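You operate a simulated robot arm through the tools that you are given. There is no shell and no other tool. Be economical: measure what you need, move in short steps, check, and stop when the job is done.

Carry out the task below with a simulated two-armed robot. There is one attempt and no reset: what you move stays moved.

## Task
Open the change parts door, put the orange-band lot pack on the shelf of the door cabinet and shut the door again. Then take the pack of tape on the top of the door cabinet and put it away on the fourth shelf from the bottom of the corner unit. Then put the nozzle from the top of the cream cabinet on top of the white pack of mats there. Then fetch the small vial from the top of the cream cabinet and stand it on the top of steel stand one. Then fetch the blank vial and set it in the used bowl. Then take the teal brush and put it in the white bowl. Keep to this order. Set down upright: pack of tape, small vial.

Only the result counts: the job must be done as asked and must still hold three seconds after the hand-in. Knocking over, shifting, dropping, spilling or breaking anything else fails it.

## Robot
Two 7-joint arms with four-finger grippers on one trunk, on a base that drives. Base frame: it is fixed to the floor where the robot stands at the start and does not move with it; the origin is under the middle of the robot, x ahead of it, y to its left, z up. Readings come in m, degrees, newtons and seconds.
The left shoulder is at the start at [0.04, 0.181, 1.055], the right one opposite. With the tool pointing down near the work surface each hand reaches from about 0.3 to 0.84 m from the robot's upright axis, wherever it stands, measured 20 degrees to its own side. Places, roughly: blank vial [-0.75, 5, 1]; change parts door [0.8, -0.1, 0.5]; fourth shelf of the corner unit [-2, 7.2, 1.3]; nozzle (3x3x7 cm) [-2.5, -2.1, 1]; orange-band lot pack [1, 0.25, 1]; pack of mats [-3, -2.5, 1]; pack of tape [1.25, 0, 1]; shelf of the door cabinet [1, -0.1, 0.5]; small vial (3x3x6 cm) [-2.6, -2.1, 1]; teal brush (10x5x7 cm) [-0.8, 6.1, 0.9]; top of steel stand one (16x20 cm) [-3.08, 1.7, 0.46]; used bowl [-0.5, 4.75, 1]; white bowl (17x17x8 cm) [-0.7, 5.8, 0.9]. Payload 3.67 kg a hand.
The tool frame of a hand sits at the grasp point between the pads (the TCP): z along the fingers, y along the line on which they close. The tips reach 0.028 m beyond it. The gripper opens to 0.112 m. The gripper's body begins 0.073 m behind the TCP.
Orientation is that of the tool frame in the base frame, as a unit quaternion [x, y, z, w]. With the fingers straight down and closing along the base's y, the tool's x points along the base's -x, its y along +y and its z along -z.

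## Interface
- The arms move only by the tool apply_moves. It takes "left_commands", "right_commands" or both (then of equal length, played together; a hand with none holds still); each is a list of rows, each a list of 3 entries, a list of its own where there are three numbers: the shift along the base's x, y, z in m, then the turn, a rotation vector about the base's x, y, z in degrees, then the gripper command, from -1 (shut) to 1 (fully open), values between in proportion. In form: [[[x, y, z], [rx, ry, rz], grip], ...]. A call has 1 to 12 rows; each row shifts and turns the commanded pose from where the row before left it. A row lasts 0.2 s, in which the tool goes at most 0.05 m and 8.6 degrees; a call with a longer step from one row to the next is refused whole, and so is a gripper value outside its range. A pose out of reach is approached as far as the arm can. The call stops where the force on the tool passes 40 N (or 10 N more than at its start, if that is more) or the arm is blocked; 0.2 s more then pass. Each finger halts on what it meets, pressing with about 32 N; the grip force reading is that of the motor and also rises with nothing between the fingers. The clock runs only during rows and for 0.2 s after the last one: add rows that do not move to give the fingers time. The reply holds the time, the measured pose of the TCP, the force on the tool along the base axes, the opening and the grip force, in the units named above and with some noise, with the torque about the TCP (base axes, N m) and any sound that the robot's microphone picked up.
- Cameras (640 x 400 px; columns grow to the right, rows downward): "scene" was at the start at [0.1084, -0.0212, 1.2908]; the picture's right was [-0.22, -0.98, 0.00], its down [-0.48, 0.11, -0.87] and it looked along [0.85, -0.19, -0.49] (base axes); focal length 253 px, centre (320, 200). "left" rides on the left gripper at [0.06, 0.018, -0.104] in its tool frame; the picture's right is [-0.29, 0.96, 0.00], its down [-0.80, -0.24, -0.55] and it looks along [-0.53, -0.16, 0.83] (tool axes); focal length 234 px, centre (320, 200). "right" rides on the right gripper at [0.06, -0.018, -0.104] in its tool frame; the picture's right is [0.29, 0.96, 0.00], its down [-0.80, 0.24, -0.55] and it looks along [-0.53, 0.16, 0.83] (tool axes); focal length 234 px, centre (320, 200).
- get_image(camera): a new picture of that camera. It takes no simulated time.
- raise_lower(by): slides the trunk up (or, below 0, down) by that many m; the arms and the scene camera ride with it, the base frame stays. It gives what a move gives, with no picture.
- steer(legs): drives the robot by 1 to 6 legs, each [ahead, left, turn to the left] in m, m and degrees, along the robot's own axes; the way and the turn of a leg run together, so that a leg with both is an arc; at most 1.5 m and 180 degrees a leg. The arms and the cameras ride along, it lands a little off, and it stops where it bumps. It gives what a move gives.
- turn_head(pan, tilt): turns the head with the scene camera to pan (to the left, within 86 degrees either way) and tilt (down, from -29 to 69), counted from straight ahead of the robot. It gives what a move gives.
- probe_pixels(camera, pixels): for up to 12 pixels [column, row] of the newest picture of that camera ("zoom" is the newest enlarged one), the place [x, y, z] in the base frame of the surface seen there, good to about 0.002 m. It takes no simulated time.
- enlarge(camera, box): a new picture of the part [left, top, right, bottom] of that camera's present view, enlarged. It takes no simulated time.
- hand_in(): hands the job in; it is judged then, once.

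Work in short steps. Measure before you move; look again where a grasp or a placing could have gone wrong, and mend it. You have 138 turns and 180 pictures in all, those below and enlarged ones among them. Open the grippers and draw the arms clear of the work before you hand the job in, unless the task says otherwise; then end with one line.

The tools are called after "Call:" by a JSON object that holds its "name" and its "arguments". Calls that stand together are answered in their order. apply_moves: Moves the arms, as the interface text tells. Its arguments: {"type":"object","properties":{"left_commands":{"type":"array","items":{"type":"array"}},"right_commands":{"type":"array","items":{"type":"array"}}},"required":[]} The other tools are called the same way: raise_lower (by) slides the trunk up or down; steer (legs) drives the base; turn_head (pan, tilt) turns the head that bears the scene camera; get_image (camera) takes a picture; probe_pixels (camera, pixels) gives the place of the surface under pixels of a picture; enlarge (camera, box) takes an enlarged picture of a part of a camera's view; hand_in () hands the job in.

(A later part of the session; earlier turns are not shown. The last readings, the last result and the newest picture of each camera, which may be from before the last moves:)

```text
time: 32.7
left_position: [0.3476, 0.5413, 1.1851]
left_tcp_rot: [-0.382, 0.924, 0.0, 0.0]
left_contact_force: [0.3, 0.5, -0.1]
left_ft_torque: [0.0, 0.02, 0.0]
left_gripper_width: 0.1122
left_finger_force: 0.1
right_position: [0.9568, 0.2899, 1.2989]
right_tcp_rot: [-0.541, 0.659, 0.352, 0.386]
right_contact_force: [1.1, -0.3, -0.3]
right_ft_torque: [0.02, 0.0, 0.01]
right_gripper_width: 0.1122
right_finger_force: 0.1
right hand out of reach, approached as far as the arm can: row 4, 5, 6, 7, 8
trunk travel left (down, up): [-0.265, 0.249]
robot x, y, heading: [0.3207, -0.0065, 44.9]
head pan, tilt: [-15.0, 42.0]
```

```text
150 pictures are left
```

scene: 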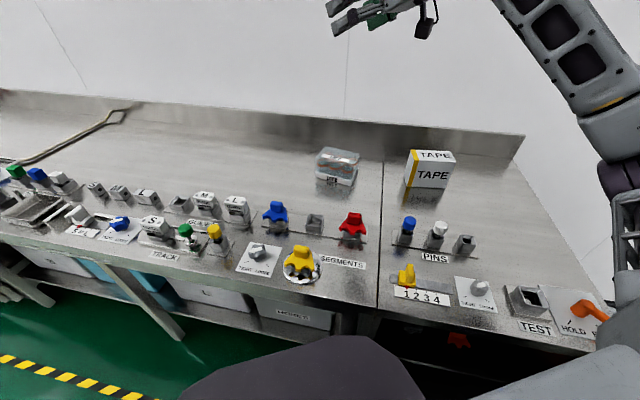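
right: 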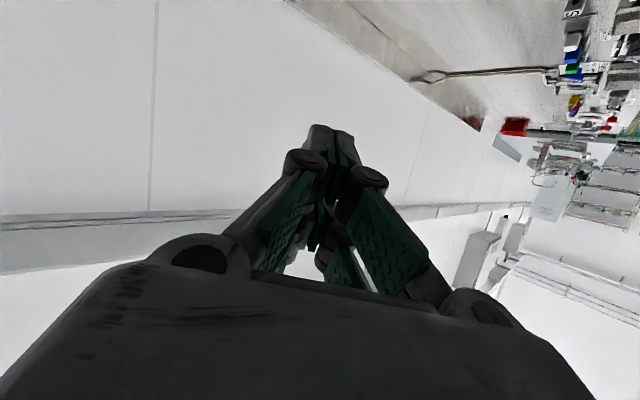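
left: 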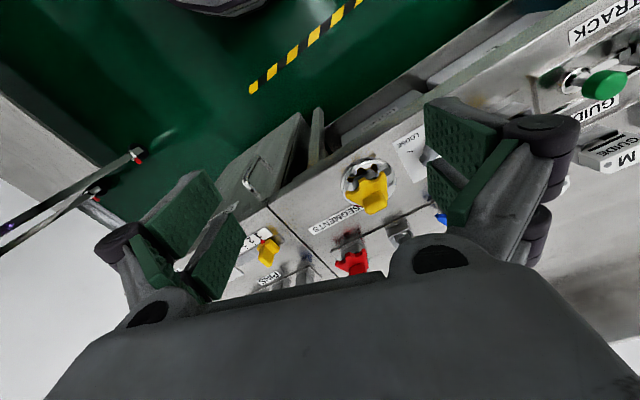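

Hand is heading ~82°, pitch 27° at this height, still short of commanded. I descend toward the pre-grasp where the arm has more freedom.

Call:
{"name": "apply_moves", "arguments": {"right_commands": [[[0, -0.01, -0.045], [0, 0, 0], 1], [[0, -0.01, -0.045], [0, 0, 0], 1], [[0, -0.01, -0.045], [0, 0, 0], 1], [[0, -0.01, -0.045], [0, 0, 0], 1], [[0, 0, -0.045], [0, 0, 0], 1], [[0, 0, -0.03], [0, 0, 0], 1]]}}

Call:
{"name": "get_image", "arguments": {"camera": "scene"}}

Call:
{"name": "get_image", "arguments": {"camera": "right"}}

```text
time: 34.1
left_position: [0.3471, 0.541, 1.186]
left_tcp_rot: [-0.382, 0.924, 0.0, 0.0]
left_contact_force: [-0.7, -0.2, 0.3]
left_ft_torque: [-0.03, 0.03, 0.0]
left_gripper_width: 0.1119
left_finger_force: 0.0
right_position: [0.9533, 0.2627, 1.1448]
right_tcp_rot: [-0.536, 0.663, 0.35, 0.389]
right_contact_force: [-0.1, 0.5, -1.2]
right_ft_torque: [0.11, -0.01, 0.04]
right_gripper_width: 0.1121
right_finger_force: 0.1
right hand out of reach, approached as far as the arm can: row 2, 3, 5, 6
trunk travel left (down, up): [-0.265, 0.249]
robot x, y, heading: [0.3205, -0.005, 44.8]
head pan, tilt: [-15.0, 42.0]
```

```text
149 pictures are left
```

scene: 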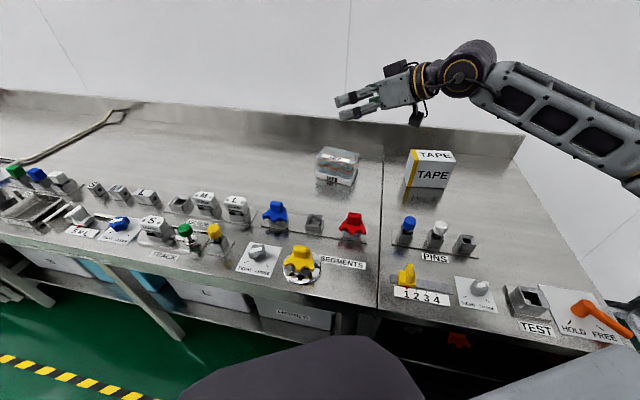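

```text
148 pictures are left
```

right: 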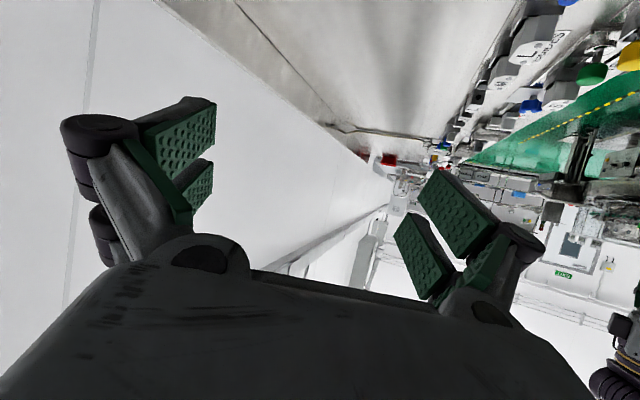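

The wrist cannot reach heading 97° here. New plan: the left hand grasps the pack vertically and turns it ~80° in place, then the right hand regrasps it from the front, pitched, ready for the cabinet. First I retract the right hand and turn the robot to face the bench.

Call:
{"name": "apply_moves", "arguments": {"right_commands": [[[-0.03, -0.03, 0.03], [0, 0, -8.5], 1], [[-0.03, -0.03, 0.03], [0, 0, -8.5], 1], [[-0.03, -0.03, 0.03], [0, 0, -8.5], 1], [[-0.03, -0.03, 0.03], [0, 0, -8.5], 1], [[-0.03, -0.03, 0.03], [0, 0, -8.5], 1], [[-0.03, -0.03, 0], [0, 0, 0], 1]]}}

Call:
{"name": "steer", "arguments": {"legs": [[0, 0, -30]]}}

Call:
{"name": "turn_head", "arguments": {"pan": 8, "tilt": 42}}

Call:
{"name": "get_image", "arguments": {"camera": "scene"}}

```text
refused: row 1 steps farther than a row can; nothing moved
```

```text
time: 36.1
left_position: [0.617, 0.4547, 1.1871]
left_tcp_rot: [-0.129, 0.992, 0.0, 0.0]
left_contact_force: [0.6, -0.2, -0.6]
left_ft_torque: [-0.01, 0.01, 0.02]
left_gripper_width: 0.1119
left_finger_force: 0.0
right_position: [0.9991, -0.0901, 1.1441]
right_tcp_rot: [-0.346, 0.779, 0.238, 0.466]
right_contact_force: [0.0, 0.0, 0.5]
right_ft_torque: [-0.04, 0.01, -0.01]
right_gripper_width: 0.112
right_finger_force: 0.1
trunk travel left (down, up): [-0.265, 0.249]
robot x, y, heading: [0.318, -0.0046, 14.5]
head pan, tilt: [-15.0, 42.0]
```

```text
time: 37.0
left_position: [0.6173, 0.4544, 1.1863]
left_tcp_rot: [-0.129, 0.992, -0.001, 0.001]
left_contact_force: [0.2, -0.4, 0.1]
left_ft_torque: [0.01, 0.01, -0.02]
left_gripper_width: 0.1119
left_finger_force: 0.2
right_position: [1.0004, -0.0884, 1.1449]
right_tcp_rot: [-0.347, 0.779, 0.238, 0.466]
right_contact_force: [-0.4, -0.5, -0.2]
right_ft_torque: [0.0, -0.01, 0.01]
right_gripper_width: 0.1119
right_finger_force: 0.1
trunk travel left (down, up): [-0.265, 0.249]
robot x, y, heading: [0.3164, -0.0068, 14.5]
head pan, tilt: [8.0, 42.0]
```

```text
147 pictures are left
```

scene: 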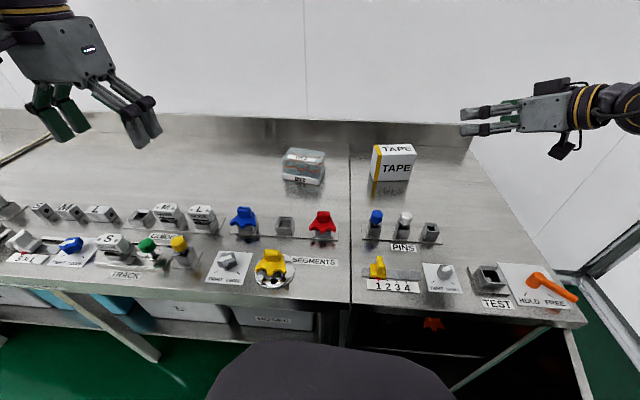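

Path is clear: left hand at (0.617,0.454,1.186). I rotate it +82.5° so it closes across the pack's short side and bring it above the pack.

Call:
{"name": "apply_moves", "arguments": {"left_commands": [[[0.041, -0.0113, -0.0136], [0, 0, 8.25], 1], [[0.041, -0.0113, -0.0136], [0, 0, 8.25], 1], [[0.041, -0.0113, -0.0136], [0, 0, 8.25], 1], [[0.041, -0.0113, -0.0136], [0, 0, 8.25], 1], [[0.041, -0.0113, -0.0136], [0, 0, 8.25], 1], [[0.041, -0.0113, -0.0136], [0, 0, 8.25], 1], [[0.041, -0.0113, -0.0136], [0, 0, 8.25], 1], [[0.041, -0.0113, -0.0136], [0, 0, 8.25], 1], [[0.041, -0.0113, -0.0136], [0, 0, 8.25], 1], [[0.041, -0.0113, -0.0136], [0, 0, 8.25], 1], [[0, 0, 0], [0, 0, 0], 1]]}}

Call:
{"name": "get_image", "arguments": {"camera": "left"}}

Call:
{"name": "get_image", "arguments": {"camera": "scene"}}

```text
time: 39.4
left_position: [1.0267, 0.3458, 1.0499]
left_tcp_rot: [0.751, -0.66, 0.001, 0.0]
left_contact_force: [-0.3, 0.7, -0.6]
left_ft_torque: [-0.08, -0.01, 0.02]
left_gripper_width: 0.1119
left_finger_force: 0.1
right_position: [0.9997, -0.0863, 1.1454]
right_tcp_rot: [-0.348, 0.778, 0.238, 0.466]
right_contact_force: [-0.6, 0.1, 0.3]
right_ft_torque: [-0.03, -0.02, -0.03]
right_gripper_width: 0.1122
right_finger_force: 0.1
trunk travel left (down, up): [-0.265, 0.249]
robot x, y, heading: [0.3202, -0.0052, 14.6]
head pan, tilt: [8.0, 42.0]
```

```text
146 pictures are left
```

left: 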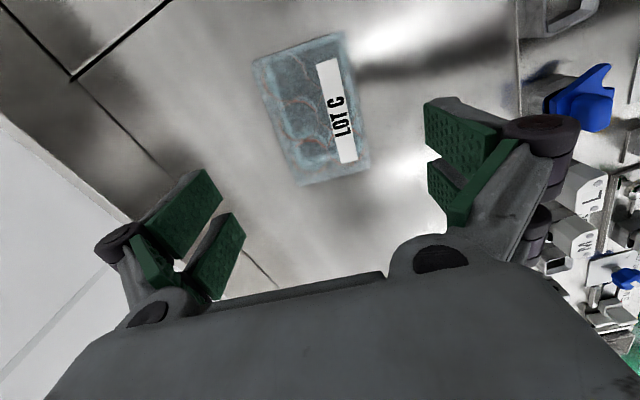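

```text
145 pictures are left
```

scene: 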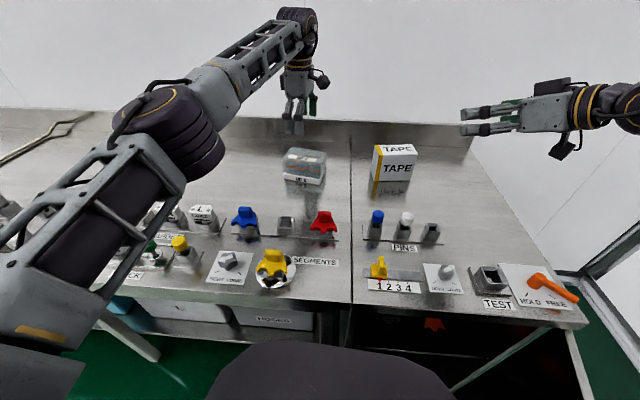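

Left hand is above at (1.027,0.346,1.05). I verify pack corners from the left camera.

Call:
{"name": "probe_pixels", "arguments": {"camera": "left", "pixels": [[322, 65], [338, 62], [344, 162], [354, 158], [264, 70], [303, 178], [364, 163], [339, 43], [256, 66], [340, 110]]}}

Call:
{"name": "enlarge", "arguments": {"camera": "left", "box": [220, 10, 420, 210]}}

Call:
{"name": "probe_pixels", "arguments": {"camera": "zoom", "pixels": [[110, 160], [120, 175], [250, 535], [255, 545], [465, 480], [370, 90], [375, 85], [470, 485]]}}

```text
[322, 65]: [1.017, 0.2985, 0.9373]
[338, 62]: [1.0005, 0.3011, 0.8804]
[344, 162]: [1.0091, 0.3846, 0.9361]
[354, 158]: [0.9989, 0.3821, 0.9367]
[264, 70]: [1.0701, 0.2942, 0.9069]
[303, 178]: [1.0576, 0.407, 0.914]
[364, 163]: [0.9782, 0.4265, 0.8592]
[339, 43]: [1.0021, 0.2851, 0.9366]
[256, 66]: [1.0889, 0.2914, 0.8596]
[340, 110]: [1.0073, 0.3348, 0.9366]
```

```text
2.00 times, centred on (320, 110) of left
```

zoom: 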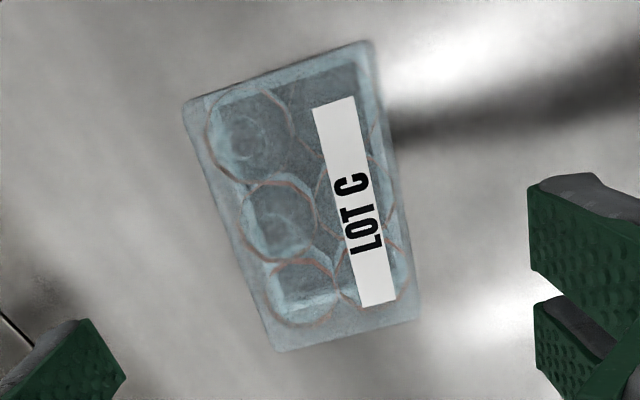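

```text
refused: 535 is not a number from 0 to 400
```

Pack centre confirmed at ~(1.03,0.342). I lower to z 0.888 and close.

Call:
{"name": "apply_moves", "arguments": {"left_commands": [[[0.001, -0.001, -0.0405], [0, 0, 0], 1], [[0.001, -0.001, -0.0405], [0, 0, 0], 1], [[0.001, -0.001, -0.0405], [0, 0, 0], 1], [[0, 0, -0.0405], [0, 0, 0], 1], [[0, 0, 0], [0, 0, 0], -0.2], [[0, 0, 0], [0, 0, 0], -0.4], [[0, 0, 0], [0, 0, 0], -0.5]]}}

Call:
{"name": "get_image", "arguments": {"camera": "left"}}

```text
time: 41.0
left_position: [1.0304, 0.3369, 0.8919]
left_tcp_rot: [0.751, -0.661, 0.001, -0.001]
left_contact_force: [3.8, 2.1, 18.7]
left_ft_torque: [-0.23, 0.13, 0.05]
left_gripper_width: 0.0855
left_finger_force: 32.5
right_position: [0.9991, -0.089, 1.1463]
right_tcp_rot: [-0.347, 0.778, 0.239, 0.466]
right_contact_force: [-0.7, -0.2, -0.4]
right_ft_torque: [0.01, 0.02, 0.0]
right_gripper_width: 0.1118
right_finger_force: 0.1
trunk travel left (down, up): [-0.265, 0.249]
robot x, y, heading: [0.3231, -0.0055, 14.7]
head pan, tilt: [8.0, 42.0]
```

```text
143 pictures are left
```

left: 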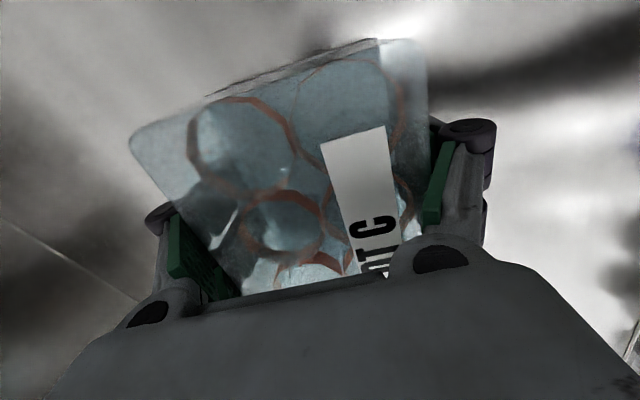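

Gripped at 85 mm. I lift 0.1 m and check the hold.

Call:
{"name": "apply_moves", "arguments": {"left_commands": [[[0, 0, 0.02], [0, 0, 0], -0.6], [[0, 0, 0.04], [0, 0, 0], -0.6], [[0, 0, 0.04], [0, 0, 0], -0.6]]}}

Call:
{"name": "get_image", "arguments": {"camera": "scene"}}

```text
time: 41.8
left_position: [1.0297, 0.3367, 0.9892]
left_tcp_rot: [0.751, -0.661, 0.0, 0.001]
left_contact_force: [-0.6, 0.5, -2.2]
left_ft_torque: [0.02, -0.02, 0.03]
left_gripper_width: 0.0808
left_finger_force: 32.0
right_position: [1.0001, -0.0898, 1.1446]
right_tcp_rot: [-0.346, 0.779, 0.238, 0.466]
right_contact_force: [-0.5, 0.3, -0.2]
right_ft_torque: [0.0, -0.01, 0.01]
right_gripper_width: 0.112
right_finger_force: 0.2
trunk travel left (down, up): [-0.265, 0.249]
robot x, y, heading: [0.319, -0.0053, 14.6]
head pan, tilt: [8.0, 42.0]
```

```text
142 pictures are left
```

scene: 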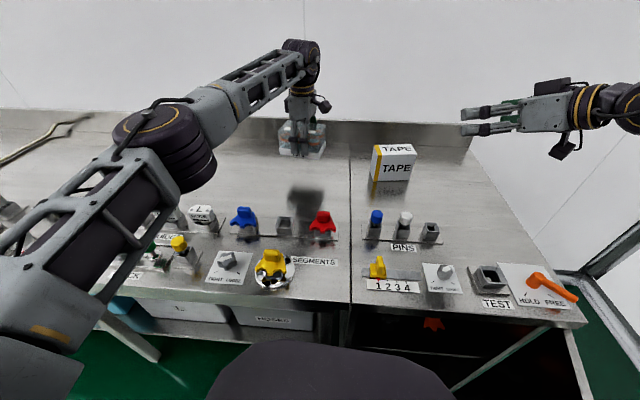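

Held (≈2 N). I turn the pack -79° while shifting to (1.0,0.29), then lower near the bench.

Call:
{"name": "apply_moves", "arguments": {"left_commands": [[[-0.003, -0.0047, 0], [0, 0, -7.9], -0.6], [[-0.003, -0.0047, 0], [0, 0, -7.9], -0.6], [[-0.003, -0.0047, 0], [0, 0, -7.9], -0.6], [[-0.003, -0.0047, 0], [0, 0, -7.9], -0.6], [[-0.003, -0.0047, 0], [0, 0, -7.9], -0.6], [[-0.003, -0.0047, 0], [0, 0, -7.9], -0.6], [[-0.003, -0.0047, 0], [0, 0, -7.9], -0.6], [[-0.003, -0.0047, 0], [0, 0, -7.9], -0.6], [[-0.003, -0.0047, 0], [0, 0, -7.9], -0.6], [[-0.003, -0.0047, 0], [0, 0, -7.9], -0.6], [[0, 0, -0.035], [0, 0, 0], -0.6], [[0, 0, -0.035], [0, 0, 0], -0.6]]}}

Call:
{"name": "enlarge", "arguments": {"camera": "scene", "box": [220, 100, 420, 260]}}

```text
time: 44.4
left_position: [1.0022, 0.2918, 0.917]
left_tcp_rot: [-0.158, 0.987, 0.0, 0.0]
left_contact_force: [0.5, 0.0, -1.5]
left_ft_torque: [0.01, -0.01, 0.01]
left_gripper_width: 0.0812
left_finger_force: 31.7
right_position: [1.0008, -0.0896, 1.1443]
right_tcp_rot: [-0.346, 0.779, 0.238, 0.465]
right_contact_force: [-0.3, 0.0, -0.4]
right_ft_torque: [0.03, -0.03, -0.01]
right_gripper_width: 0.112
right_finger_force: 0.1
trunk travel left (down, up): [-0.265, 0.249]
robot x, y, heading: [0.3208, -0.0051, 14.7]
head pan, tilt: [8.0, 42.0]
```

```text
2.50 times, centred on (320, 180) of scene
```

zoom: 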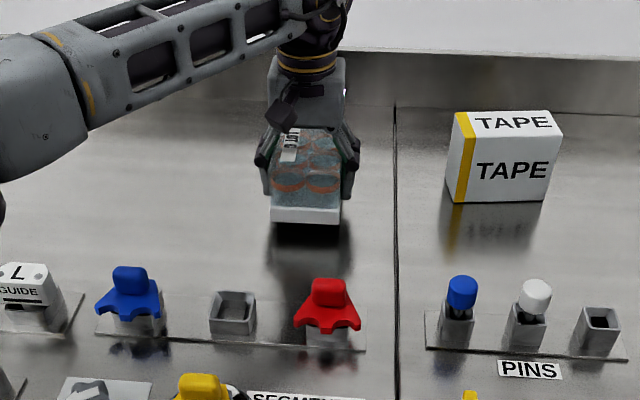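

Pack is aligned with the cabinet depth. I lower the last ~2.5 cm gently.

Call:
{"name": "apply_moves", "arguments": {"left_commands": [[[0, 0, -0.015], [0, 0, 0], -0.6], [[0, 0, -0.005], [0, 0, 0], -0.6], [[0, 0, -0.003], [0, 0, 0], -0.6], [[0, 0, 0], [0, 0, 0], -0.6]]}}

Call:
{"name": "enlarge", "arguments": {"camera": "scene", "box": [270, 130, 370, 200]}}

```text
time: 45.4
left_position: [1.0, 0.2915, 0.8963]
left_tcp_rot: [-0.159, 0.987, 0.0, 0.001]
left_contact_force: [-0.2, 1.6, 4.4]
left_ft_torque: [0.2, 0.5, -0.09]
left_gripper_width: 0.0813
left_finger_force: 31.5
right_position: [0.9992, -0.0898, 1.1453]
right_tcp_rot: [-0.346, 0.778, 0.238, 0.466]
right_contact_force: [1.1, 0.9, 0.3]
right_ft_torque: [0.02, 0.03, 0.04]
right_gripper_width: 0.1121
right_finger_force: 0.1
trunk travel left (down, up): [-0.265, 0.249]
robot x, y, heading: [0.3224, -0.0049, 14.6]
head pan, tilt: [8.0, 42.0]
```

```text
5.71 times, centred on (320, 165) of scene
```

zoom: 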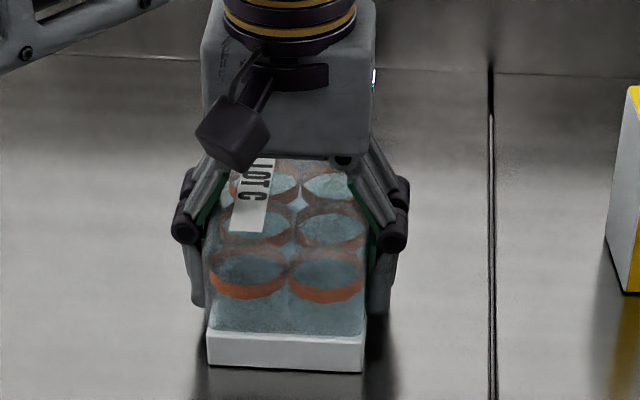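

Contact felt. I open, rise and retreat the left hand to the left.

Call:
{"name": "apply_moves", "arguments": {"left_commands": [[[0, 0, 0], [0, 0, 0], 1], [[0, 0, 0], [0, 0, 0], 1], [[0, 0, 0.045], [0, 0, 0], 1], [[0, 0, 0.045], [0, 0, 0], 1], [[0, 0, 0.045], [0, 0, 0], 1], [[0, 0, 0.045], [0, 0, 0], 1], [[-0.04, 0.025, 0.01], [0, 0, 0], 1], [[-0.04, 0.025, 0.01], [0, 0, 0], 1], [[-0.04, 0.025, 0.01], [0, 0, 0], 1], [[-0.04, 0.025, 0.01], [0, 0, 0], 1], [[-0.04, 0.025, 0.01], [0, 0, 0], 1], [[-0.04, 0.025, 0.01], [0, 0, 0], 1]]}}

Call:
{"name": "apply_moves", "arguments": {"left_commands": [[[-0.04, 0.025, 0], [0, 0, 0], 1], [[-0.04, 0.025, 0], [0, 0, 0], 1], [[-0.04, 0.025, 0], [0, 0, 0], 1], [[-0.04, 0.025, 0], [0, 0, 0], 1]], "right_commands": [[[-0.04, 0.02, 0], [0, 0, -6], 1], [[-0.04, 0.02, 0], [0, 0, -6], 1], [[-0.04, 0.02, 0], [0, 0, -6], 1], [[-0.04, 0.02, 0], [0, 0, -6], 1]]}}

Call:
{"name": "enlarge", "arguments": {"camera": "scene", "box": [240, 110, 400, 230]}}

Call:
{"name": "get_image", "arguments": {"camera": "scene"}}

```text
time: 48.0
left_position: [0.7597, 0.4441, 1.1357]
left_tcp_rot: [-0.159, 0.987, 0.0, 0.002]
left_contact_force: [-1.4, -0.1, -1.0]
left_ft_torque: [0.0, -0.05, -0.07]
left_gripper_width: 0.112
left_finger_force: 0.0
right_position: [0.9986, -0.0892, 1.1476]
right_tcp_rot: [-0.347, 0.778, 0.237, 0.466]
right_contact_force: [-0.1, -0.3, 0.4]
right_ft_torque: [-0.04, 0.0, -0.04]
right_gripper_width: 0.1116
right_finger_force: 0.1
trunk travel left (down, up): [-0.265, 0.249]
robot x, y, heading: [0.3199, -0.0034, 14.7]
head pan, tilt: [8.0, 42.0]
```

```text
time: 49.1
left_position: [0.6003, 0.5393, 1.086]
left_tcp_rot: [-0.155, 0.986, -0.009, -0.063]
left_contact_force: [1.2, -0.7, 0.4]
left_ft_torque: [0.04, 0.06, -0.02]
left_gripper_width: 0.1121
left_finger_force: 0.1
right_position: [0.8436, -0.0116, 1.1466]
right_tcp_rot: [-0.174, 0.834, 0.135, 0.505]
right_contact_force: [0.7, -1.5, -0.2]
right_ft_torque: [0.02, -0.03, 0.02]
right_gripper_width: 0.112
right_finger_force: 0.0
trunk travel left (down, up): [-0.265, 0.249]
robot x, y, heading: [0.3211, -0.0037, 14.8]
head pan, tilt: [8.0, 42.0]
stopped in row 4 (left hand): the arm was blocked; the commanded pose is now the measured one
```

```text
3.33 times, centred on (320, 170) of scene
```

zoom: 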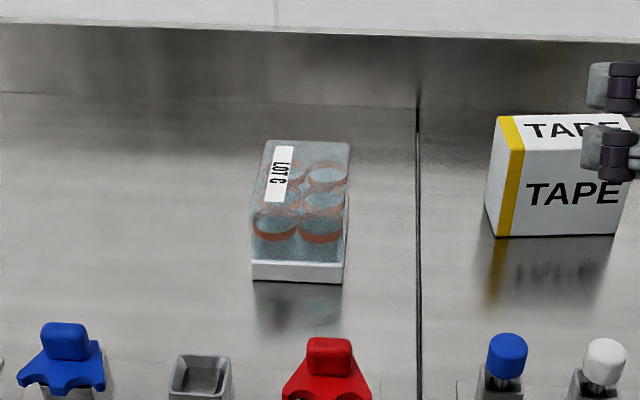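

```text
138 pictures are left
```

scene: 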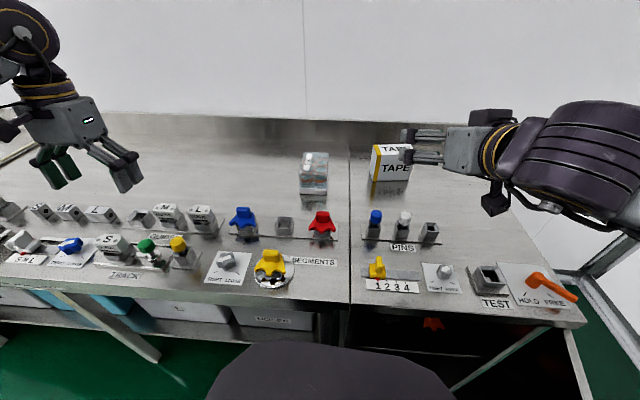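

Pack stands rotated. I measure its corners for the regrasp.

Call:
{"name": "enlarge", "arguments": {"camera": "scene", "box": [295, 145, 335, 200]}}

Call:
{"name": "probe_pixels", "arguments": {"camera": "zoom", "pixels": [[212, 305], [375, 310], [295, 308], [212, 332], [375, 335], [270, 60], [245, 155], [395, 220]]}}

```text
7.27 times, centred on (315, 172) of scene
```

zoom: 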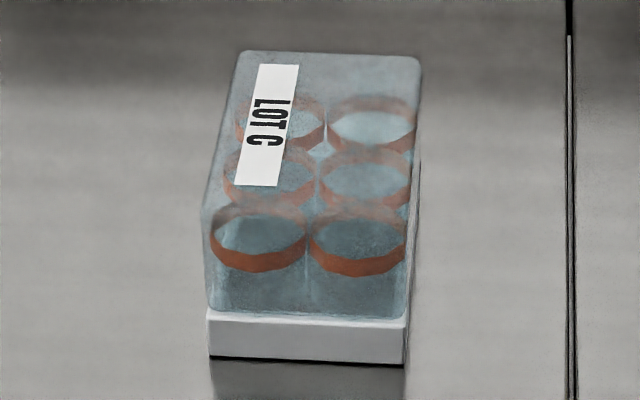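

```text
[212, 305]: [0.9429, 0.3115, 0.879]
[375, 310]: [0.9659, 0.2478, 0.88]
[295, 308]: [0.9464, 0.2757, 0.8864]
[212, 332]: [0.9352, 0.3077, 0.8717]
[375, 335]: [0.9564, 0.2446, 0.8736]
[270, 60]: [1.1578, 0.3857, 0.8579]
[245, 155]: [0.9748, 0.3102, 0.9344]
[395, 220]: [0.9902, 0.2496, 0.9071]
```

Pack front mid (0.9475,0.271), heading 18.6°, centre ≈(1.004,0.290). I bring the right hand to a pregrasp 12 cm back along a 40° pitched line.

Call:
{"name": "apply_moves", "arguments": {"right_commands": [[[0.0115, 0.0453, 0], [0, 0, -8.2], 1], [[0.0115, 0.0453, 0], [-2.1, 6.2, 0], 1], [[0.0115, 0.0453, 0], [-2.1, 6.2, 0], 1], [[0.0115, 0.0453, 0], [-2.3, -0.77, 2.03], 1], [[0.0115, 0.0453, 0], [0, 0, 0], 1], [[0.0115, 0.0453, 0], [0, 0, 0], 1], [[0, 0, -0.045], [0, 0, 0], 1], [[0, 0, -0.045], [0, 0, 0], 1], [[0, 0, -0.045], [0, 0, 0], 1], [[0, 0, -0.045], [0, 0, 0], 1]]}}

Call:
{"name": "get_image", "arguments": {"camera": "right"}}

Call:
{"name": "get_image", "arguments": {"camera": "scene"}}

```text
time: 51.4
left_position: [0.6002, 0.5393, 1.0845]
left_tcp_rot: [-0.155, 0.986, -0.011, -0.063]
left_contact_force: [-0.6, 0.9, -0.3]
left_ft_torque: [-0.03, 0.02, 0.0]
left_gripper_width: 0.1119
left_finger_force: 0.0
right_position: [0.9144, 0.2629, 0.9662]
right_tcp_rot: [-0.147, 0.894, 0.069, 0.418]
right_contact_force: [-0.5, 0.4, -0.2]
right_ft_torque: [-0.02, 0.02, -0.02]
right_gripper_width: 0.1119
right_finger_force: 0.1
trunk travel left (down, up): [-0.265, 0.249]
robot x, y, heading: [0.3223, -0.0083, 14.8]
head pan, tilt: [8.0, 42.0]
```

```text
136 pictures are left
```

right: 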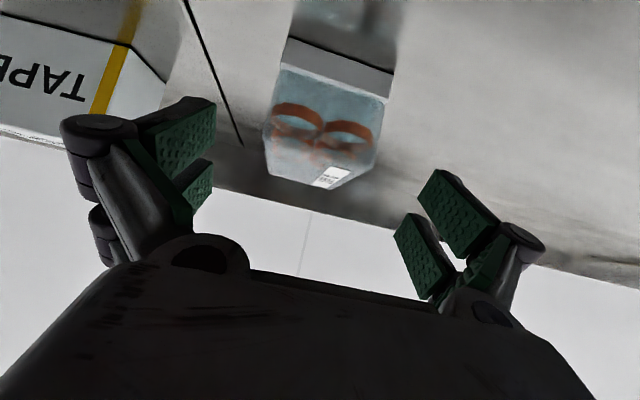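

```text
135 pictures are left
```

scene: 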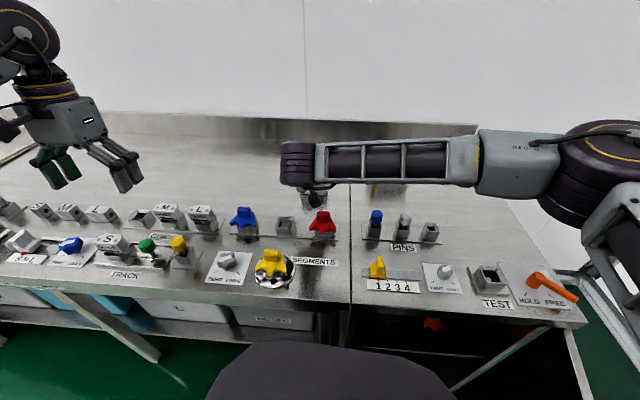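

Well aligned. I advance 12 cm along the tool axis and close on the pack's base.

Call:
{"name": "apply_moves", "arguments": {"right_commands": [[[0.0218, 0.0068, -0.0193], [0, 0, 0], 1], [[0.0218, 0.0068, -0.0193], [0, 0, 0], 1], [[0.0218, 0.0068, -0.0193], [0, 0, 0], 1], [[0.0218, 0.0068, -0.0185], [0, 0, 0], 1], [[0, 0, 0], [0, 0, 0], -0.2], [[0, 0, 0], [0, 0, 0], -0.6], [[0, 0, 0], [0, 0, 0], -0.6]]}}

Call:
{"name": "get_image", "arguments": {"camera": "right"}}

```text
time: 52.9
left_position: [0.5969, 0.5394, 1.0864]
left_tcp_rot: [-0.155, 0.986, -0.01, -0.061]
left_contact_force: [1.7, -0.6, 0.3]
left_ft_torque: [0.01, 0.03, 0.0]
left_gripper_width: 0.1123
left_finger_force: 0.1
right_position: [0.9999, 0.292, 0.9027]
right_tcp_rot: [-0.146, 0.891, 0.073, 0.424]
right_contact_force: [-4.2, 1.0, 29.7]
right_ft_torque: [-0.48, 0.92, -0.16]
right_gripper_width: 0.0882
right_finger_force: 31.8
trunk travel left (down, up): [-0.265, 0.249]
robot x, y, heading: [0.3216, -0.0083, 14.8]
head pan, tilt: [8.0, 42.0]
stopped in row 7 (right hand): the force on the tool passed its limit at 41 N (the readings are from after the stop); the commanded pose is now the measured one
```

```text
134 pictures are left
```

right: 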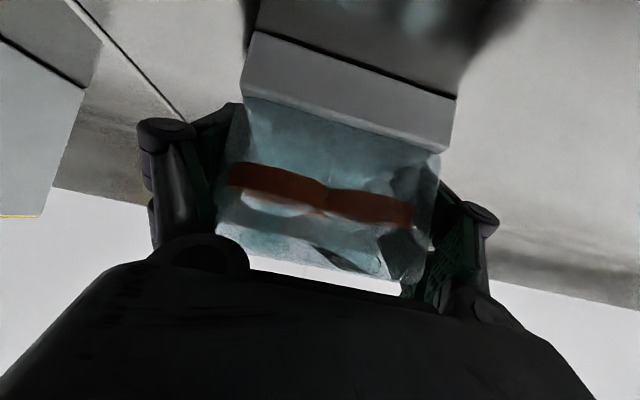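

Fingertips press the bench (30 N up) as they close. I ease up 6 mm while squeezing.

Call:
{"name": "apply_moves", "arguments": {"right_commands": [[[0, 0, 0.003], [0, 0, 0], -0.7], [[0, 0, 0.003], [0, 0, 0], -0.7], [[0, 0, 0], [0, 0, 0], -0.7]]}}

Call:
{"name": "apply_moves", "arguments": {"right_commands": [[[0, 0, 0.02], [0, 0, 0], -0.7], [[0, 0, 0.03], [0, 0, 0], -0.7], [[0, 0, 0.04], [0, 0, 0], -0.7]]}}

Call:
{"name": "get_image", "arguments": {"camera": "right"}}

Call:
{"name": "enlarge", "arguments": {"camera": "scene", "box": [240, 100, 400, 230]}}

```text
time: 53.7
left_position: [0.5956, 0.5402, 1.0848]
left_tcp_rot: [-0.155, 0.986, -0.01, -0.062]
left_contact_force: [-0.1, 0.7, 0.7]
left_ft_torque: [0.01, 0.02, 0.0]
left_gripper_width: 0.112
left_finger_force: 0.1
right_position: [0.9979, 0.2917, 0.903]
right_tcp_rot: [-0.148, 0.892, 0.07, 0.421]
right_contact_force: [0.4, 7.3, 23.1]
right_ft_torque: [-0.13, 0.86, -0.21]
right_gripper_width: 0.0861
right_finger_force: 32.5
trunk travel left (down, up): [-0.265, 0.249]
robot x, y, heading: [0.3232, -0.0062, 14.5]
head pan, tilt: [8.0, 42.0]
```

```text
time: 54.5
left_position: [0.5977, 0.541, 1.0852]
left_tcp_rot: [-0.154, 0.986, -0.01, -0.062]
left_contact_force: [0.3, -0.7, -0.3]
left_ft_torque: [0.01, 0.0, 0.01]
left_gripper_width: 0.112
left_finger_force: 0.0
right_position: [1.0005, 0.2906, 0.9889]
right_tcp_rot: [-0.148, 0.893, 0.07, 0.419]
right_contact_force: [0.3, -0.3, -3.5]
right_ft_torque: [0.01, 0.07, 0.0]
right_gripper_width: 0.0811
right_finger_force: 32.3
trunk travel left (down, up): [-0.265, 0.249]
robot x, y, heading: [0.3234, -0.0088, 14.5]
head pan, tilt: [8.0, 42.0]
```

```text
133 pictures are left
```

right: 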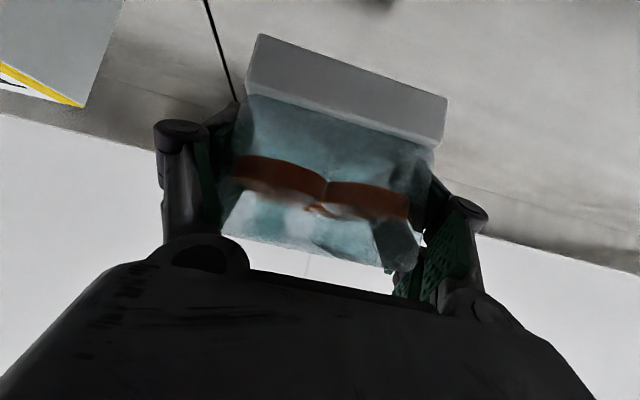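

```text
3.08 times, centred on (320, 165) of scene
```

zoom: 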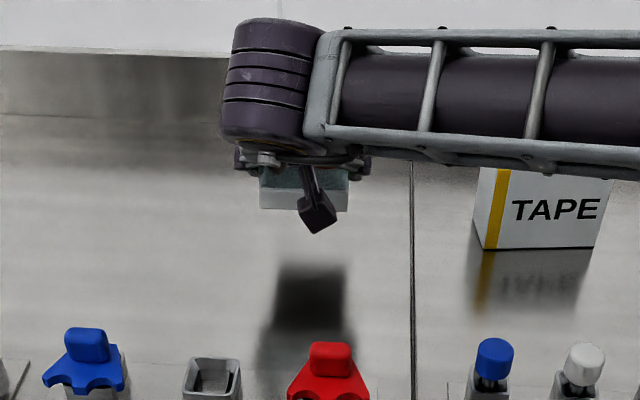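

Pack is held level. I check how far my own base extends (black shape at bottom) before moving to the cabinet, and the pack's lower edge relative to the hand.

Call:
{"name": "get_image", "arguments": {"camera": "scene"}}

Call:
{"name": "probe_pixels", "arguments": {"camera": "scene", "pixels": [[320, 350], [240, 370], [420, 370], [215, 395], [455, 395], [320, 390], [315, 168], [300, 165]]}}

Call:
{"name": "probe_pixels", "arguments": {"camera": "right", "pixels": [[262, 40], [440, 105], [350, 75], [260, 85], [435, 140]]}}

```text
131 pictures are left
```

scene: 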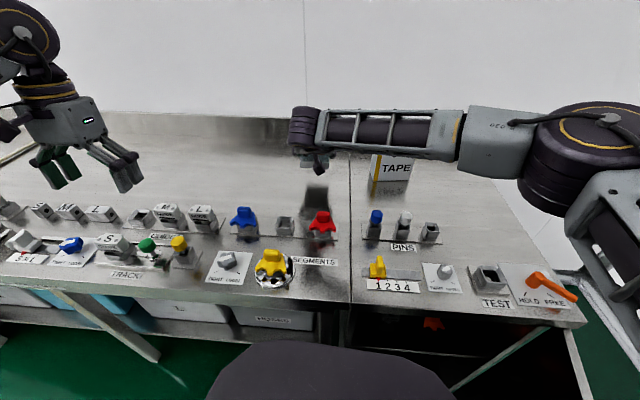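

```text
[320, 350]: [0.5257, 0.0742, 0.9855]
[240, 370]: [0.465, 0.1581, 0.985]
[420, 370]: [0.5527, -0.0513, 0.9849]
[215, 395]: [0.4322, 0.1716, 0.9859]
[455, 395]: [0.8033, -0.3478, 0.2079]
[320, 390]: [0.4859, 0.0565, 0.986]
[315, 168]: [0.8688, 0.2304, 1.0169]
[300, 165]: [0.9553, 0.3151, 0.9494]
```

```text
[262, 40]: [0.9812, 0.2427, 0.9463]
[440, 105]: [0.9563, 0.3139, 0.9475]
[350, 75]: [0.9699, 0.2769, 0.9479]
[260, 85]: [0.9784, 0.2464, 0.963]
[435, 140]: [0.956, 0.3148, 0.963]
```

Pack bottom is 4.5 cm below TCP and level. I raise a bit, back the robot off and set heading 10° to prepare for the cabinet approach.

Call:
{"name": "apply_moves", "arguments": {"right_commands": [[[0, 0, 0.04], [0, 0, 0], -0.7], [[0, 0, 0.04], [0, 0, 0], -0.7]]}}

Call:
{"name": "steer", "arguments": {"legs": [[-0.45, 0, 0], [0, 0, -4.5]]}}

Call:
{"name": "apply_moves", "arguments": {"right_commands": [[[0.007, -0.027, -0.035], [0, 0, 0], -0.7], [[0.007, -0.027, -0.035], [0, 0, 0], -0.7], [[0.007, -0.027, -0.035], [0, 0, 0], -0.7], [[0.007, -0.027, -0.035], [0, 0, 0], -0.7], [[0.007, -0.027, -0.035], [0, 0, 0], -0.7], [[0.007, -0.027, -0.035], [0, 0, 0], -0.7], [[0.007, -0.027, -0.035], [0, 0, 0], -0.7], [[0.007, -0.027, -0.035], [0, 0, 0], -0.7], [[0.007, -0.027, -0.035], [0, 0, 0], -0.7], [[0, 0, -0.035], [0, 0, 0], -0.7]]}}

Call:
{"name": "get_image", "arguments": {"camera": "scene"}}

```text
time: 55.1
left_position: [0.5989, 0.5408, 1.0857]
left_tcp_rot: [-0.155, 0.986, -0.009, -0.064]
left_contact_force: [0.9, -0.9, -0.6]
left_ft_torque: [0.01, 0.02, -0.03]
left_gripper_width: 0.112
left_finger_force: 0.0
right_position: [0.9991, 0.2919, 1.0691]
right_tcp_rot: [-0.148, 0.892, 0.071, 0.42]
right_contact_force: [-0.5, -0.1, -2.6]
right_ft_torque: [-0.01, 0.06, -0.05]
right_gripper_width: 0.0811
right_finger_force: 31.7
trunk travel left (down, up): [-0.265, 0.249]
robot x, y, heading: [0.3207, -0.0034, 14.9]
head pan, tilt: [8.0, 42.0]
```

```text
time: 58.4
left_position: [0.2016, 0.4021, 1.0852]
left_tcp_rot: [-0.116, 0.991, -0.007, -0.063]
left_contact_force: [-0.2, -0.1, -0.2]
left_ft_torque: [0.02, 0.0, -0.04]
left_gripper_width: 0.1116
left_finger_force: 0.1
right_position: [0.5823, 0.1218, 1.0692]
right_tcp_rot: [-0.112, 0.898, 0.054, 0.422]
right_contact_force: [-0.9, 1.0, -2.5]
right_ft_torque: [-0.03, 0.08, -0.01]
right_gripper_width: 0.081
right_finger_force: 32.2
trunk travel left (down, up): [-0.265, 0.249]
robot x, y, heading: [-0.1214, -0.1211, 10.3]
head pan, tilt: [8.0, 42.0]
```

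```text
time: 60.6
left_position: [0.2003, 0.4004, 1.0844]
left_tcp_rot: [-0.115, 0.991, -0.007, -0.063]
left_contact_force: [0.8, 0.8, -0.2]
left_ft_torque: [-0.02, -0.04, 0.04]
left_gripper_width: 0.1121
left_finger_force: 0.0
right_position: [0.6447, -0.124, 0.7171]
right_tcp_rot: [-0.111, 0.899, 0.052, 0.42]
right_contact_force: [-9.2, -4.2, -4.9]
right_ft_torque: [0.29, -0.81, 0.31]
right_gripper_width: 0.0818
right_finger_force: 32.5
trunk travel left (down, up): [-0.265, 0.249]
robot x, y, heading: [-0.1202, -0.1215, 10.4]
head pan, tilt: [8.0, 42.0]
```

```text
130 pictures are left
```

scene: 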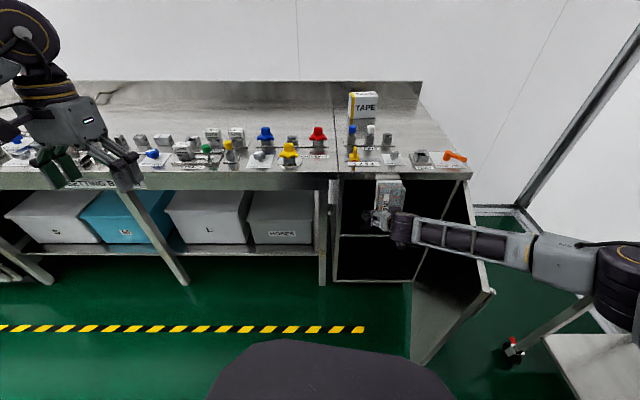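

There is a small contact (−9 N in x), likely the pack's tip at the counter front. I back off 8 cm and inspect.

Call:
{"name": "steer", "arguments": {"legs": [[-0.08, 0, 0]]}}

Call:
{"name": "get_image", "arguments": {"camera": "right"}}

Call:
{"name": "turn_head", "arguments": {"pan": -15, "tilt": 42}}

Call:
{"name": "get_image", "arguments": {"camera": "scene"}}

Call:
{"name": "enlarge", "arguments": {"camera": "scene", "box": [180, 60, 500, 310]}}

```text
time: 61.7
left_position: [0.1208, 0.3877, 1.0842]
left_tcp_rot: [-0.117, 0.991, -0.007, -0.062]
left_contact_force: [-0.9, 0.4, 0.6]
left_ft_torque: [0.0, -0.01, -0.02]
left_gripper_width: 0.1119
left_finger_force: 0.0
right_position: [0.5671, -0.1348, 0.7215]
right_tcp_rot: [-0.113, 0.898, 0.055, 0.423]
right_contact_force: [-0.5, -0.6, -2.3]
right_ft_torque: [-0.02, 0.06, 0.0]
right_gripper_width: 0.0813
right_finger_force: 32.1
trunk travel left (down, up): [-0.265, 0.249]
robot x, y, heading: [-0.1955, -0.1323, 10.2]
head pan, tilt: [8.0, 42.0]
```

```text
129 pictures are left
```

right: 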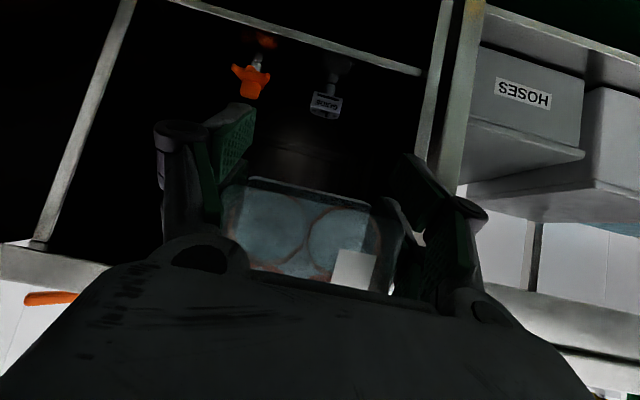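

```text
time: 62.5
left_position: [0.1228, 0.3873, 1.0847]
left_tcp_rot: [-0.117, 0.991, -0.008, -0.062]
left_contact_force: [0.2, 0.0, -0.8]
left_ft_torque: [0.0, 0.01, -0.01]
left_gripper_width: 0.112
left_finger_force: 0.0
right_position: [0.5677, -0.1346, 0.7195]
right_tcp_rot: [-0.113, 0.898, 0.055, 0.422]
right_contact_force: [0.5, 0.7, -2.1]
right_ft_torque: [-0.02, 0.06, 0.02]
right_gripper_width: 0.0812
right_finger_force: 31.9
trunk travel left (down, up): [-0.265, 0.249]
robot x, y, heading: [-0.1981, -0.1339, 10.1]
head pan, tilt: [-15.0, 42.0]
```

```text
128 pictures are left
```

scene: 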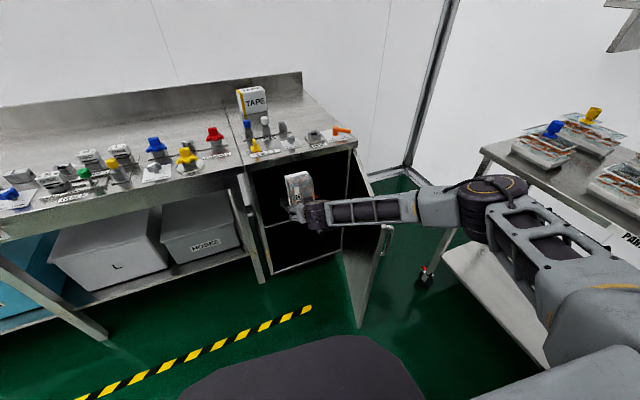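

```text
1.60 times, centred on (340, 185) of scene
```

zoom: 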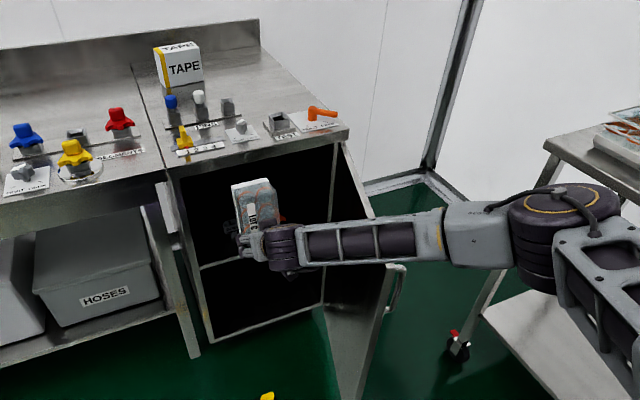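

The pack has pivoted in the grip (front end up) from touching the counter. I probe to see its tilt, and the forearm height over the door.

Call:
{"name": "enlarge", "arguments": {"camera": "scene", "box": [260, 150, 340, 250]}}

Call:
{"name": "probe_pixels", "arguments": {"camera": "right", "pixels": [[340, 255], [370, 260], [336, 275], [368, 280], [250, 182], [370, 200], [320, 192]]}}

Call:
{"name": "probe_pixels", "arguments": {"camera": "scene", "pixels": [[290, 178], [300, 175], [308, 180], [360, 210], [410, 205], [470, 205], [386, 240], [350, 190]]}}

```text
4.00 times, centred on (300, 200) of scene
```

zoom: 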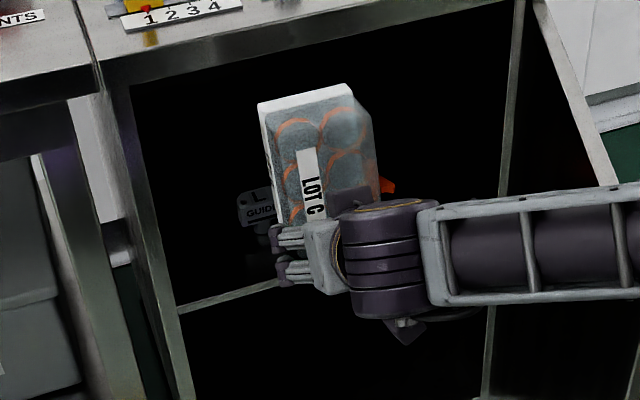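

```text
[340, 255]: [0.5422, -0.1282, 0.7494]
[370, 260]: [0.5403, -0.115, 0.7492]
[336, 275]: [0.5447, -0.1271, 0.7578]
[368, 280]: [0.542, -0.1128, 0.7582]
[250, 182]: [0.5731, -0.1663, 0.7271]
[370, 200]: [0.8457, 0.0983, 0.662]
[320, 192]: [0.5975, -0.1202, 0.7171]
```

```text
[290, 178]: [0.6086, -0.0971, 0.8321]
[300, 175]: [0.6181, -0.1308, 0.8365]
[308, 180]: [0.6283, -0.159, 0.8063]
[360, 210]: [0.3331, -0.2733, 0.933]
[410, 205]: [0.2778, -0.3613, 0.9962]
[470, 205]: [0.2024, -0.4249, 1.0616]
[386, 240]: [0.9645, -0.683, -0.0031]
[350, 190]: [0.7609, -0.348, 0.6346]
```

The pack has pivoted ~80° (front end up) and is held by one end, so I'll return it to the bench and regrasp. I raise the hand and tip the tool beyond vertical so the pack comes nearly level.

Call:
{"name": "apply_moves", "arguments": {"right_commands": [[[0, 0.005, 0.045], [0, 0, 0], -0.8], [[0, 0.005, 0.045], [0, 0, 0], -0.8], [[0, 0.005, 0.045], [0, 0, 0], -0.8], [[0, 0.005, 0.045], [0, 0, 0], -0.8], [[0, 0.005, 0.045], [0, 0, 0], -0.8], [[0, 0.005, 0.045], [0, 0, 0], -0.8], [[0, 0.005, 0.045], [0, 0, 0], -0.8], [[0, 0.005, 0.045], [0, 0, 0], -0.8], [[0, 0.005, 0.045], [0, 0, 0], -0.8]]}}

Call:
{"name": "apply_moves", "arguments": {"right_commands": [[[0, 0, 0], [-1.99, 7.75, 0], -0.8], [[0, 0, 0], [-1.99, 7.75, 0], -0.8], [[0, 0, 0], [-1.99, 7.75, 0], -0.8], [[0, 0, 0], [-1.99, 7.75, 0], -0.8], [[0, 0, 0], [-1.99, 7.75, 0], -0.8], [[0, 0, 0], [-1.99, 7.75, 0], -0.8], [[0, 0, 0], [-1.99, 7.75, 0], -0.8], [[0, 0, 0], [-1.99, 7.75, 0], -0.8]]}}

Call:
{"name": "get_image", "arguments": {"camera": "scene"}}

Call:
{"name": "get_image", "arguments": {"camera": "right"}}

```text
time: 64.5
left_position: [0.1228, 0.3869, 1.0859]
left_tcp_rot: [-0.116, 0.991, -0.007, -0.063]
left_contact_force: [0.0, 0.5, -0.5]
left_ft_torque: [-0.04, 0.01, 0.0]
left_gripper_width: 0.1119
left_finger_force: 0.2
right_position: [0.5682, -0.0872, 1.1269]
right_tcp_rot: [-0.112, 0.898, 0.053, 0.422]
right_contact_force: [-0.2, 0.0, -2.1]
right_ft_torque: [-0.06, 0.04, 0.01]
right_gripper_width: 0.081
right_finger_force: 32.3
trunk travel left (down, up): [-0.265, 0.249]
robot x, y, heading: [-0.1935, -0.1342, 9.8]
head pan, tilt: [-15.0, 42.0]
```

```text
time: 66.3
left_position: [0.1219, 0.3901, 1.0838]
left_tcp_rot: [-0.117, 0.991, -0.007, -0.063]
left_contact_force: [-0.5, 0.3, -0.3]
left_ft_torque: [-0.04, -0.06, 0.02]
left_gripper_width: 0.1121
left_finger_force: 0.1
right_position: [0.5215, -0.0966, 1.1117]
right_tcp_rot: [-0.124, 0.989, -0.011, -0.084]
right_contact_force: [-0.4, 0.6, -1.3]
right_ft_torque: [-0.11, 0.12, -0.02]
right_gripper_width: 0.0808
right_finger_force: 31.9
right hand out of reach, approached as far as the arm can: row 6, 7, 8
trunk travel left (down, up): [-0.265, 0.249]
robot x, y, heading: [-0.1973, -0.1358, 10.2]
head pan, tilt: [-15.0, 42.0]
```

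```text
125 pictures are left
```

scene: 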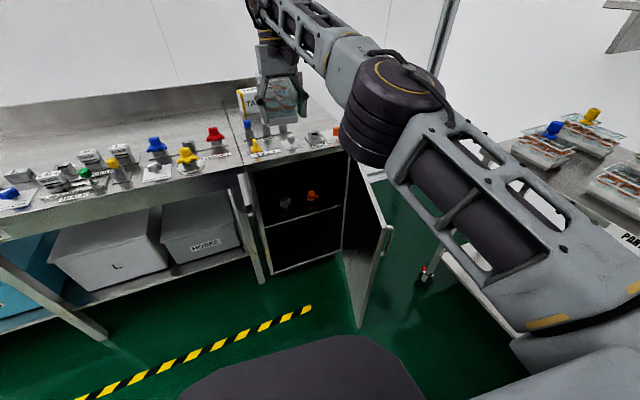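

```text
124 pictures are left
```

right: 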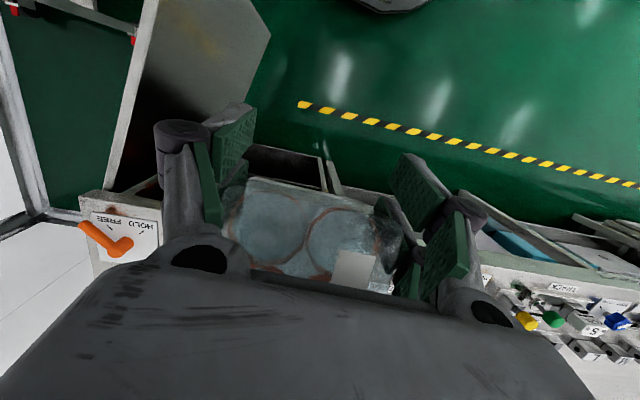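

Tool is now ~10° past vertical. I look closely at the pack's attitude.

Call:
{"name": "enlarge", "arguments": {"camera": "scene", "box": [230, 40, 340, 140]}}

Call:
{"name": "enlarge", "arguments": {"camera": "right", "box": [200, 150, 460, 310]}}

Call:
{"name": "probe_pixels", "arguments": {"camera": "right", "pixels": [[340, 258], [368, 262], [335, 278], [360, 284], [250, 182], [320, 195], [370, 205], [290, 240], [380, 230]]}}

```text
4.00 times, centred on (285, 90) of scene
```

zoom: 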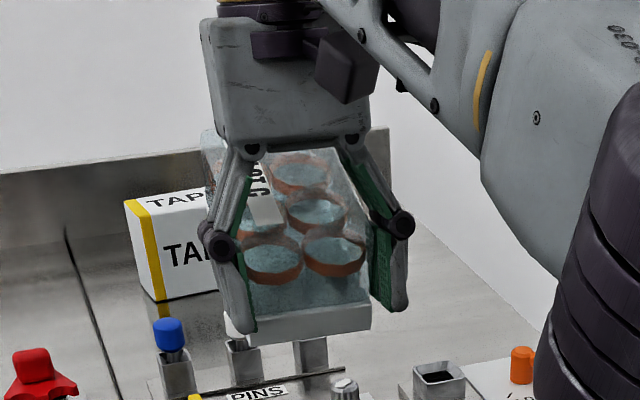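

```text
2.46 times, centred on (330, 230) of right
```

zoom: 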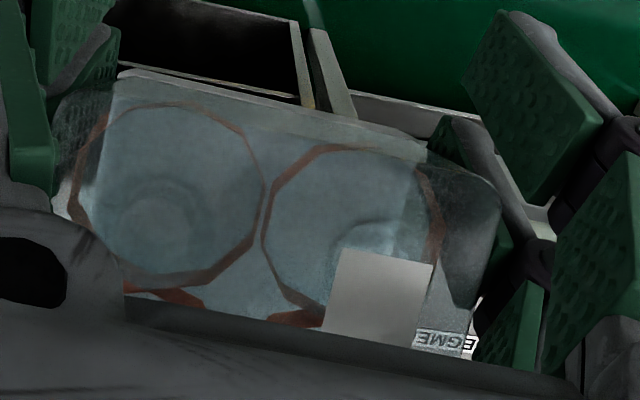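

```text
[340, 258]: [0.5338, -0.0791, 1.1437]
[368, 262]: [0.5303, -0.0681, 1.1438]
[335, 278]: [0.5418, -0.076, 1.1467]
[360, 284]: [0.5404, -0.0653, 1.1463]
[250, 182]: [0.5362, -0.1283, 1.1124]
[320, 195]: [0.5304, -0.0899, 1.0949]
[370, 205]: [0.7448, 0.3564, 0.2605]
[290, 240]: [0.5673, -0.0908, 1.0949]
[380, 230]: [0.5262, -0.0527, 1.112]
```

Pack is now only ~20° front-up. I drive so the hand is over the free bench spot (0.97,0.27).

Call:
{"name": "steer", "arguments": {"legs": [[0.506, 0.282, 0]]}}

Call:
{"name": "turn_head", "arguments": {"pan": 8, "tilt": 42}}

Call:
{"name": "get_image", "arguments": {"camera": "scene"}}

```text
time: 69.6
left_position: [0.5618, 0.7605, 1.0847]
left_tcp_rot: [-0.117, 0.991, -0.008, -0.063]
left_contact_force: [0.4, 0.0, 0.0]
left_ft_torque: [-0.02, 0.01, 0.02]
left_gripper_width: 0.112
left_finger_force: 0.0
right_position: [0.9637, 0.2728, 1.1115]
right_tcp_rot: [-0.124, 0.989, -0.01, -0.084]
right_contact_force: [0.2, 0.7, -2.8]
right_ft_torque: [-0.06, 0.14, 0.0]
right_gripper_width: 0.0807
right_finger_force: 32.1
trunk travel left (down, up): [-0.265, 0.249]
robot x, y, heading: [0.2423, 0.2372, 10.2]
head pan, tilt: [-15.0, 42.0]
```

```text
time: 70.5
left_position: [0.5612, 0.7603, 1.0851]
left_tcp_rot: [-0.117, 0.991, -0.007, -0.063]
left_contact_force: [0.8, -0.2, -0.2]
left_ft_torque: [-0.01, 0.03, 0.01]
left_gripper_width: 0.1118
left_finger_force: 0.0
right_position: [0.963, 0.2732, 1.1118]
right_tcp_rot: [-0.125, 0.989, -0.01, -0.083]
right_contact_force: [-0.1, 0.4, -2.3]
right_ft_torque: [-0.01, 0.16, -0.02]
right_gripper_width: 0.0811
right_finger_force: 31.9
trunk travel left (down, up): [-0.265, 0.249]
robot x, y, heading: [0.2392, 0.2376, 10.4]
head pan, tilt: [8.0, 42.0]
```

```text
121 pictures are left
```

scene: 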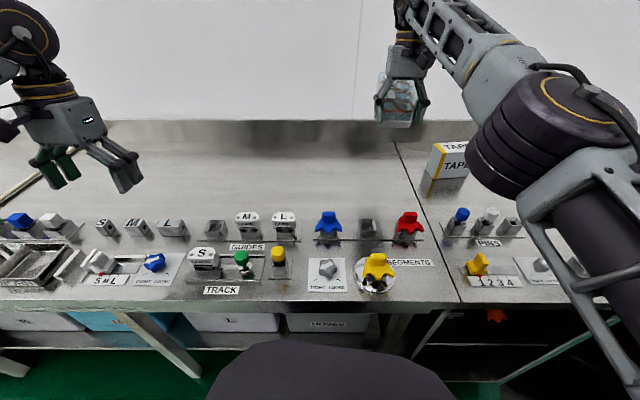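

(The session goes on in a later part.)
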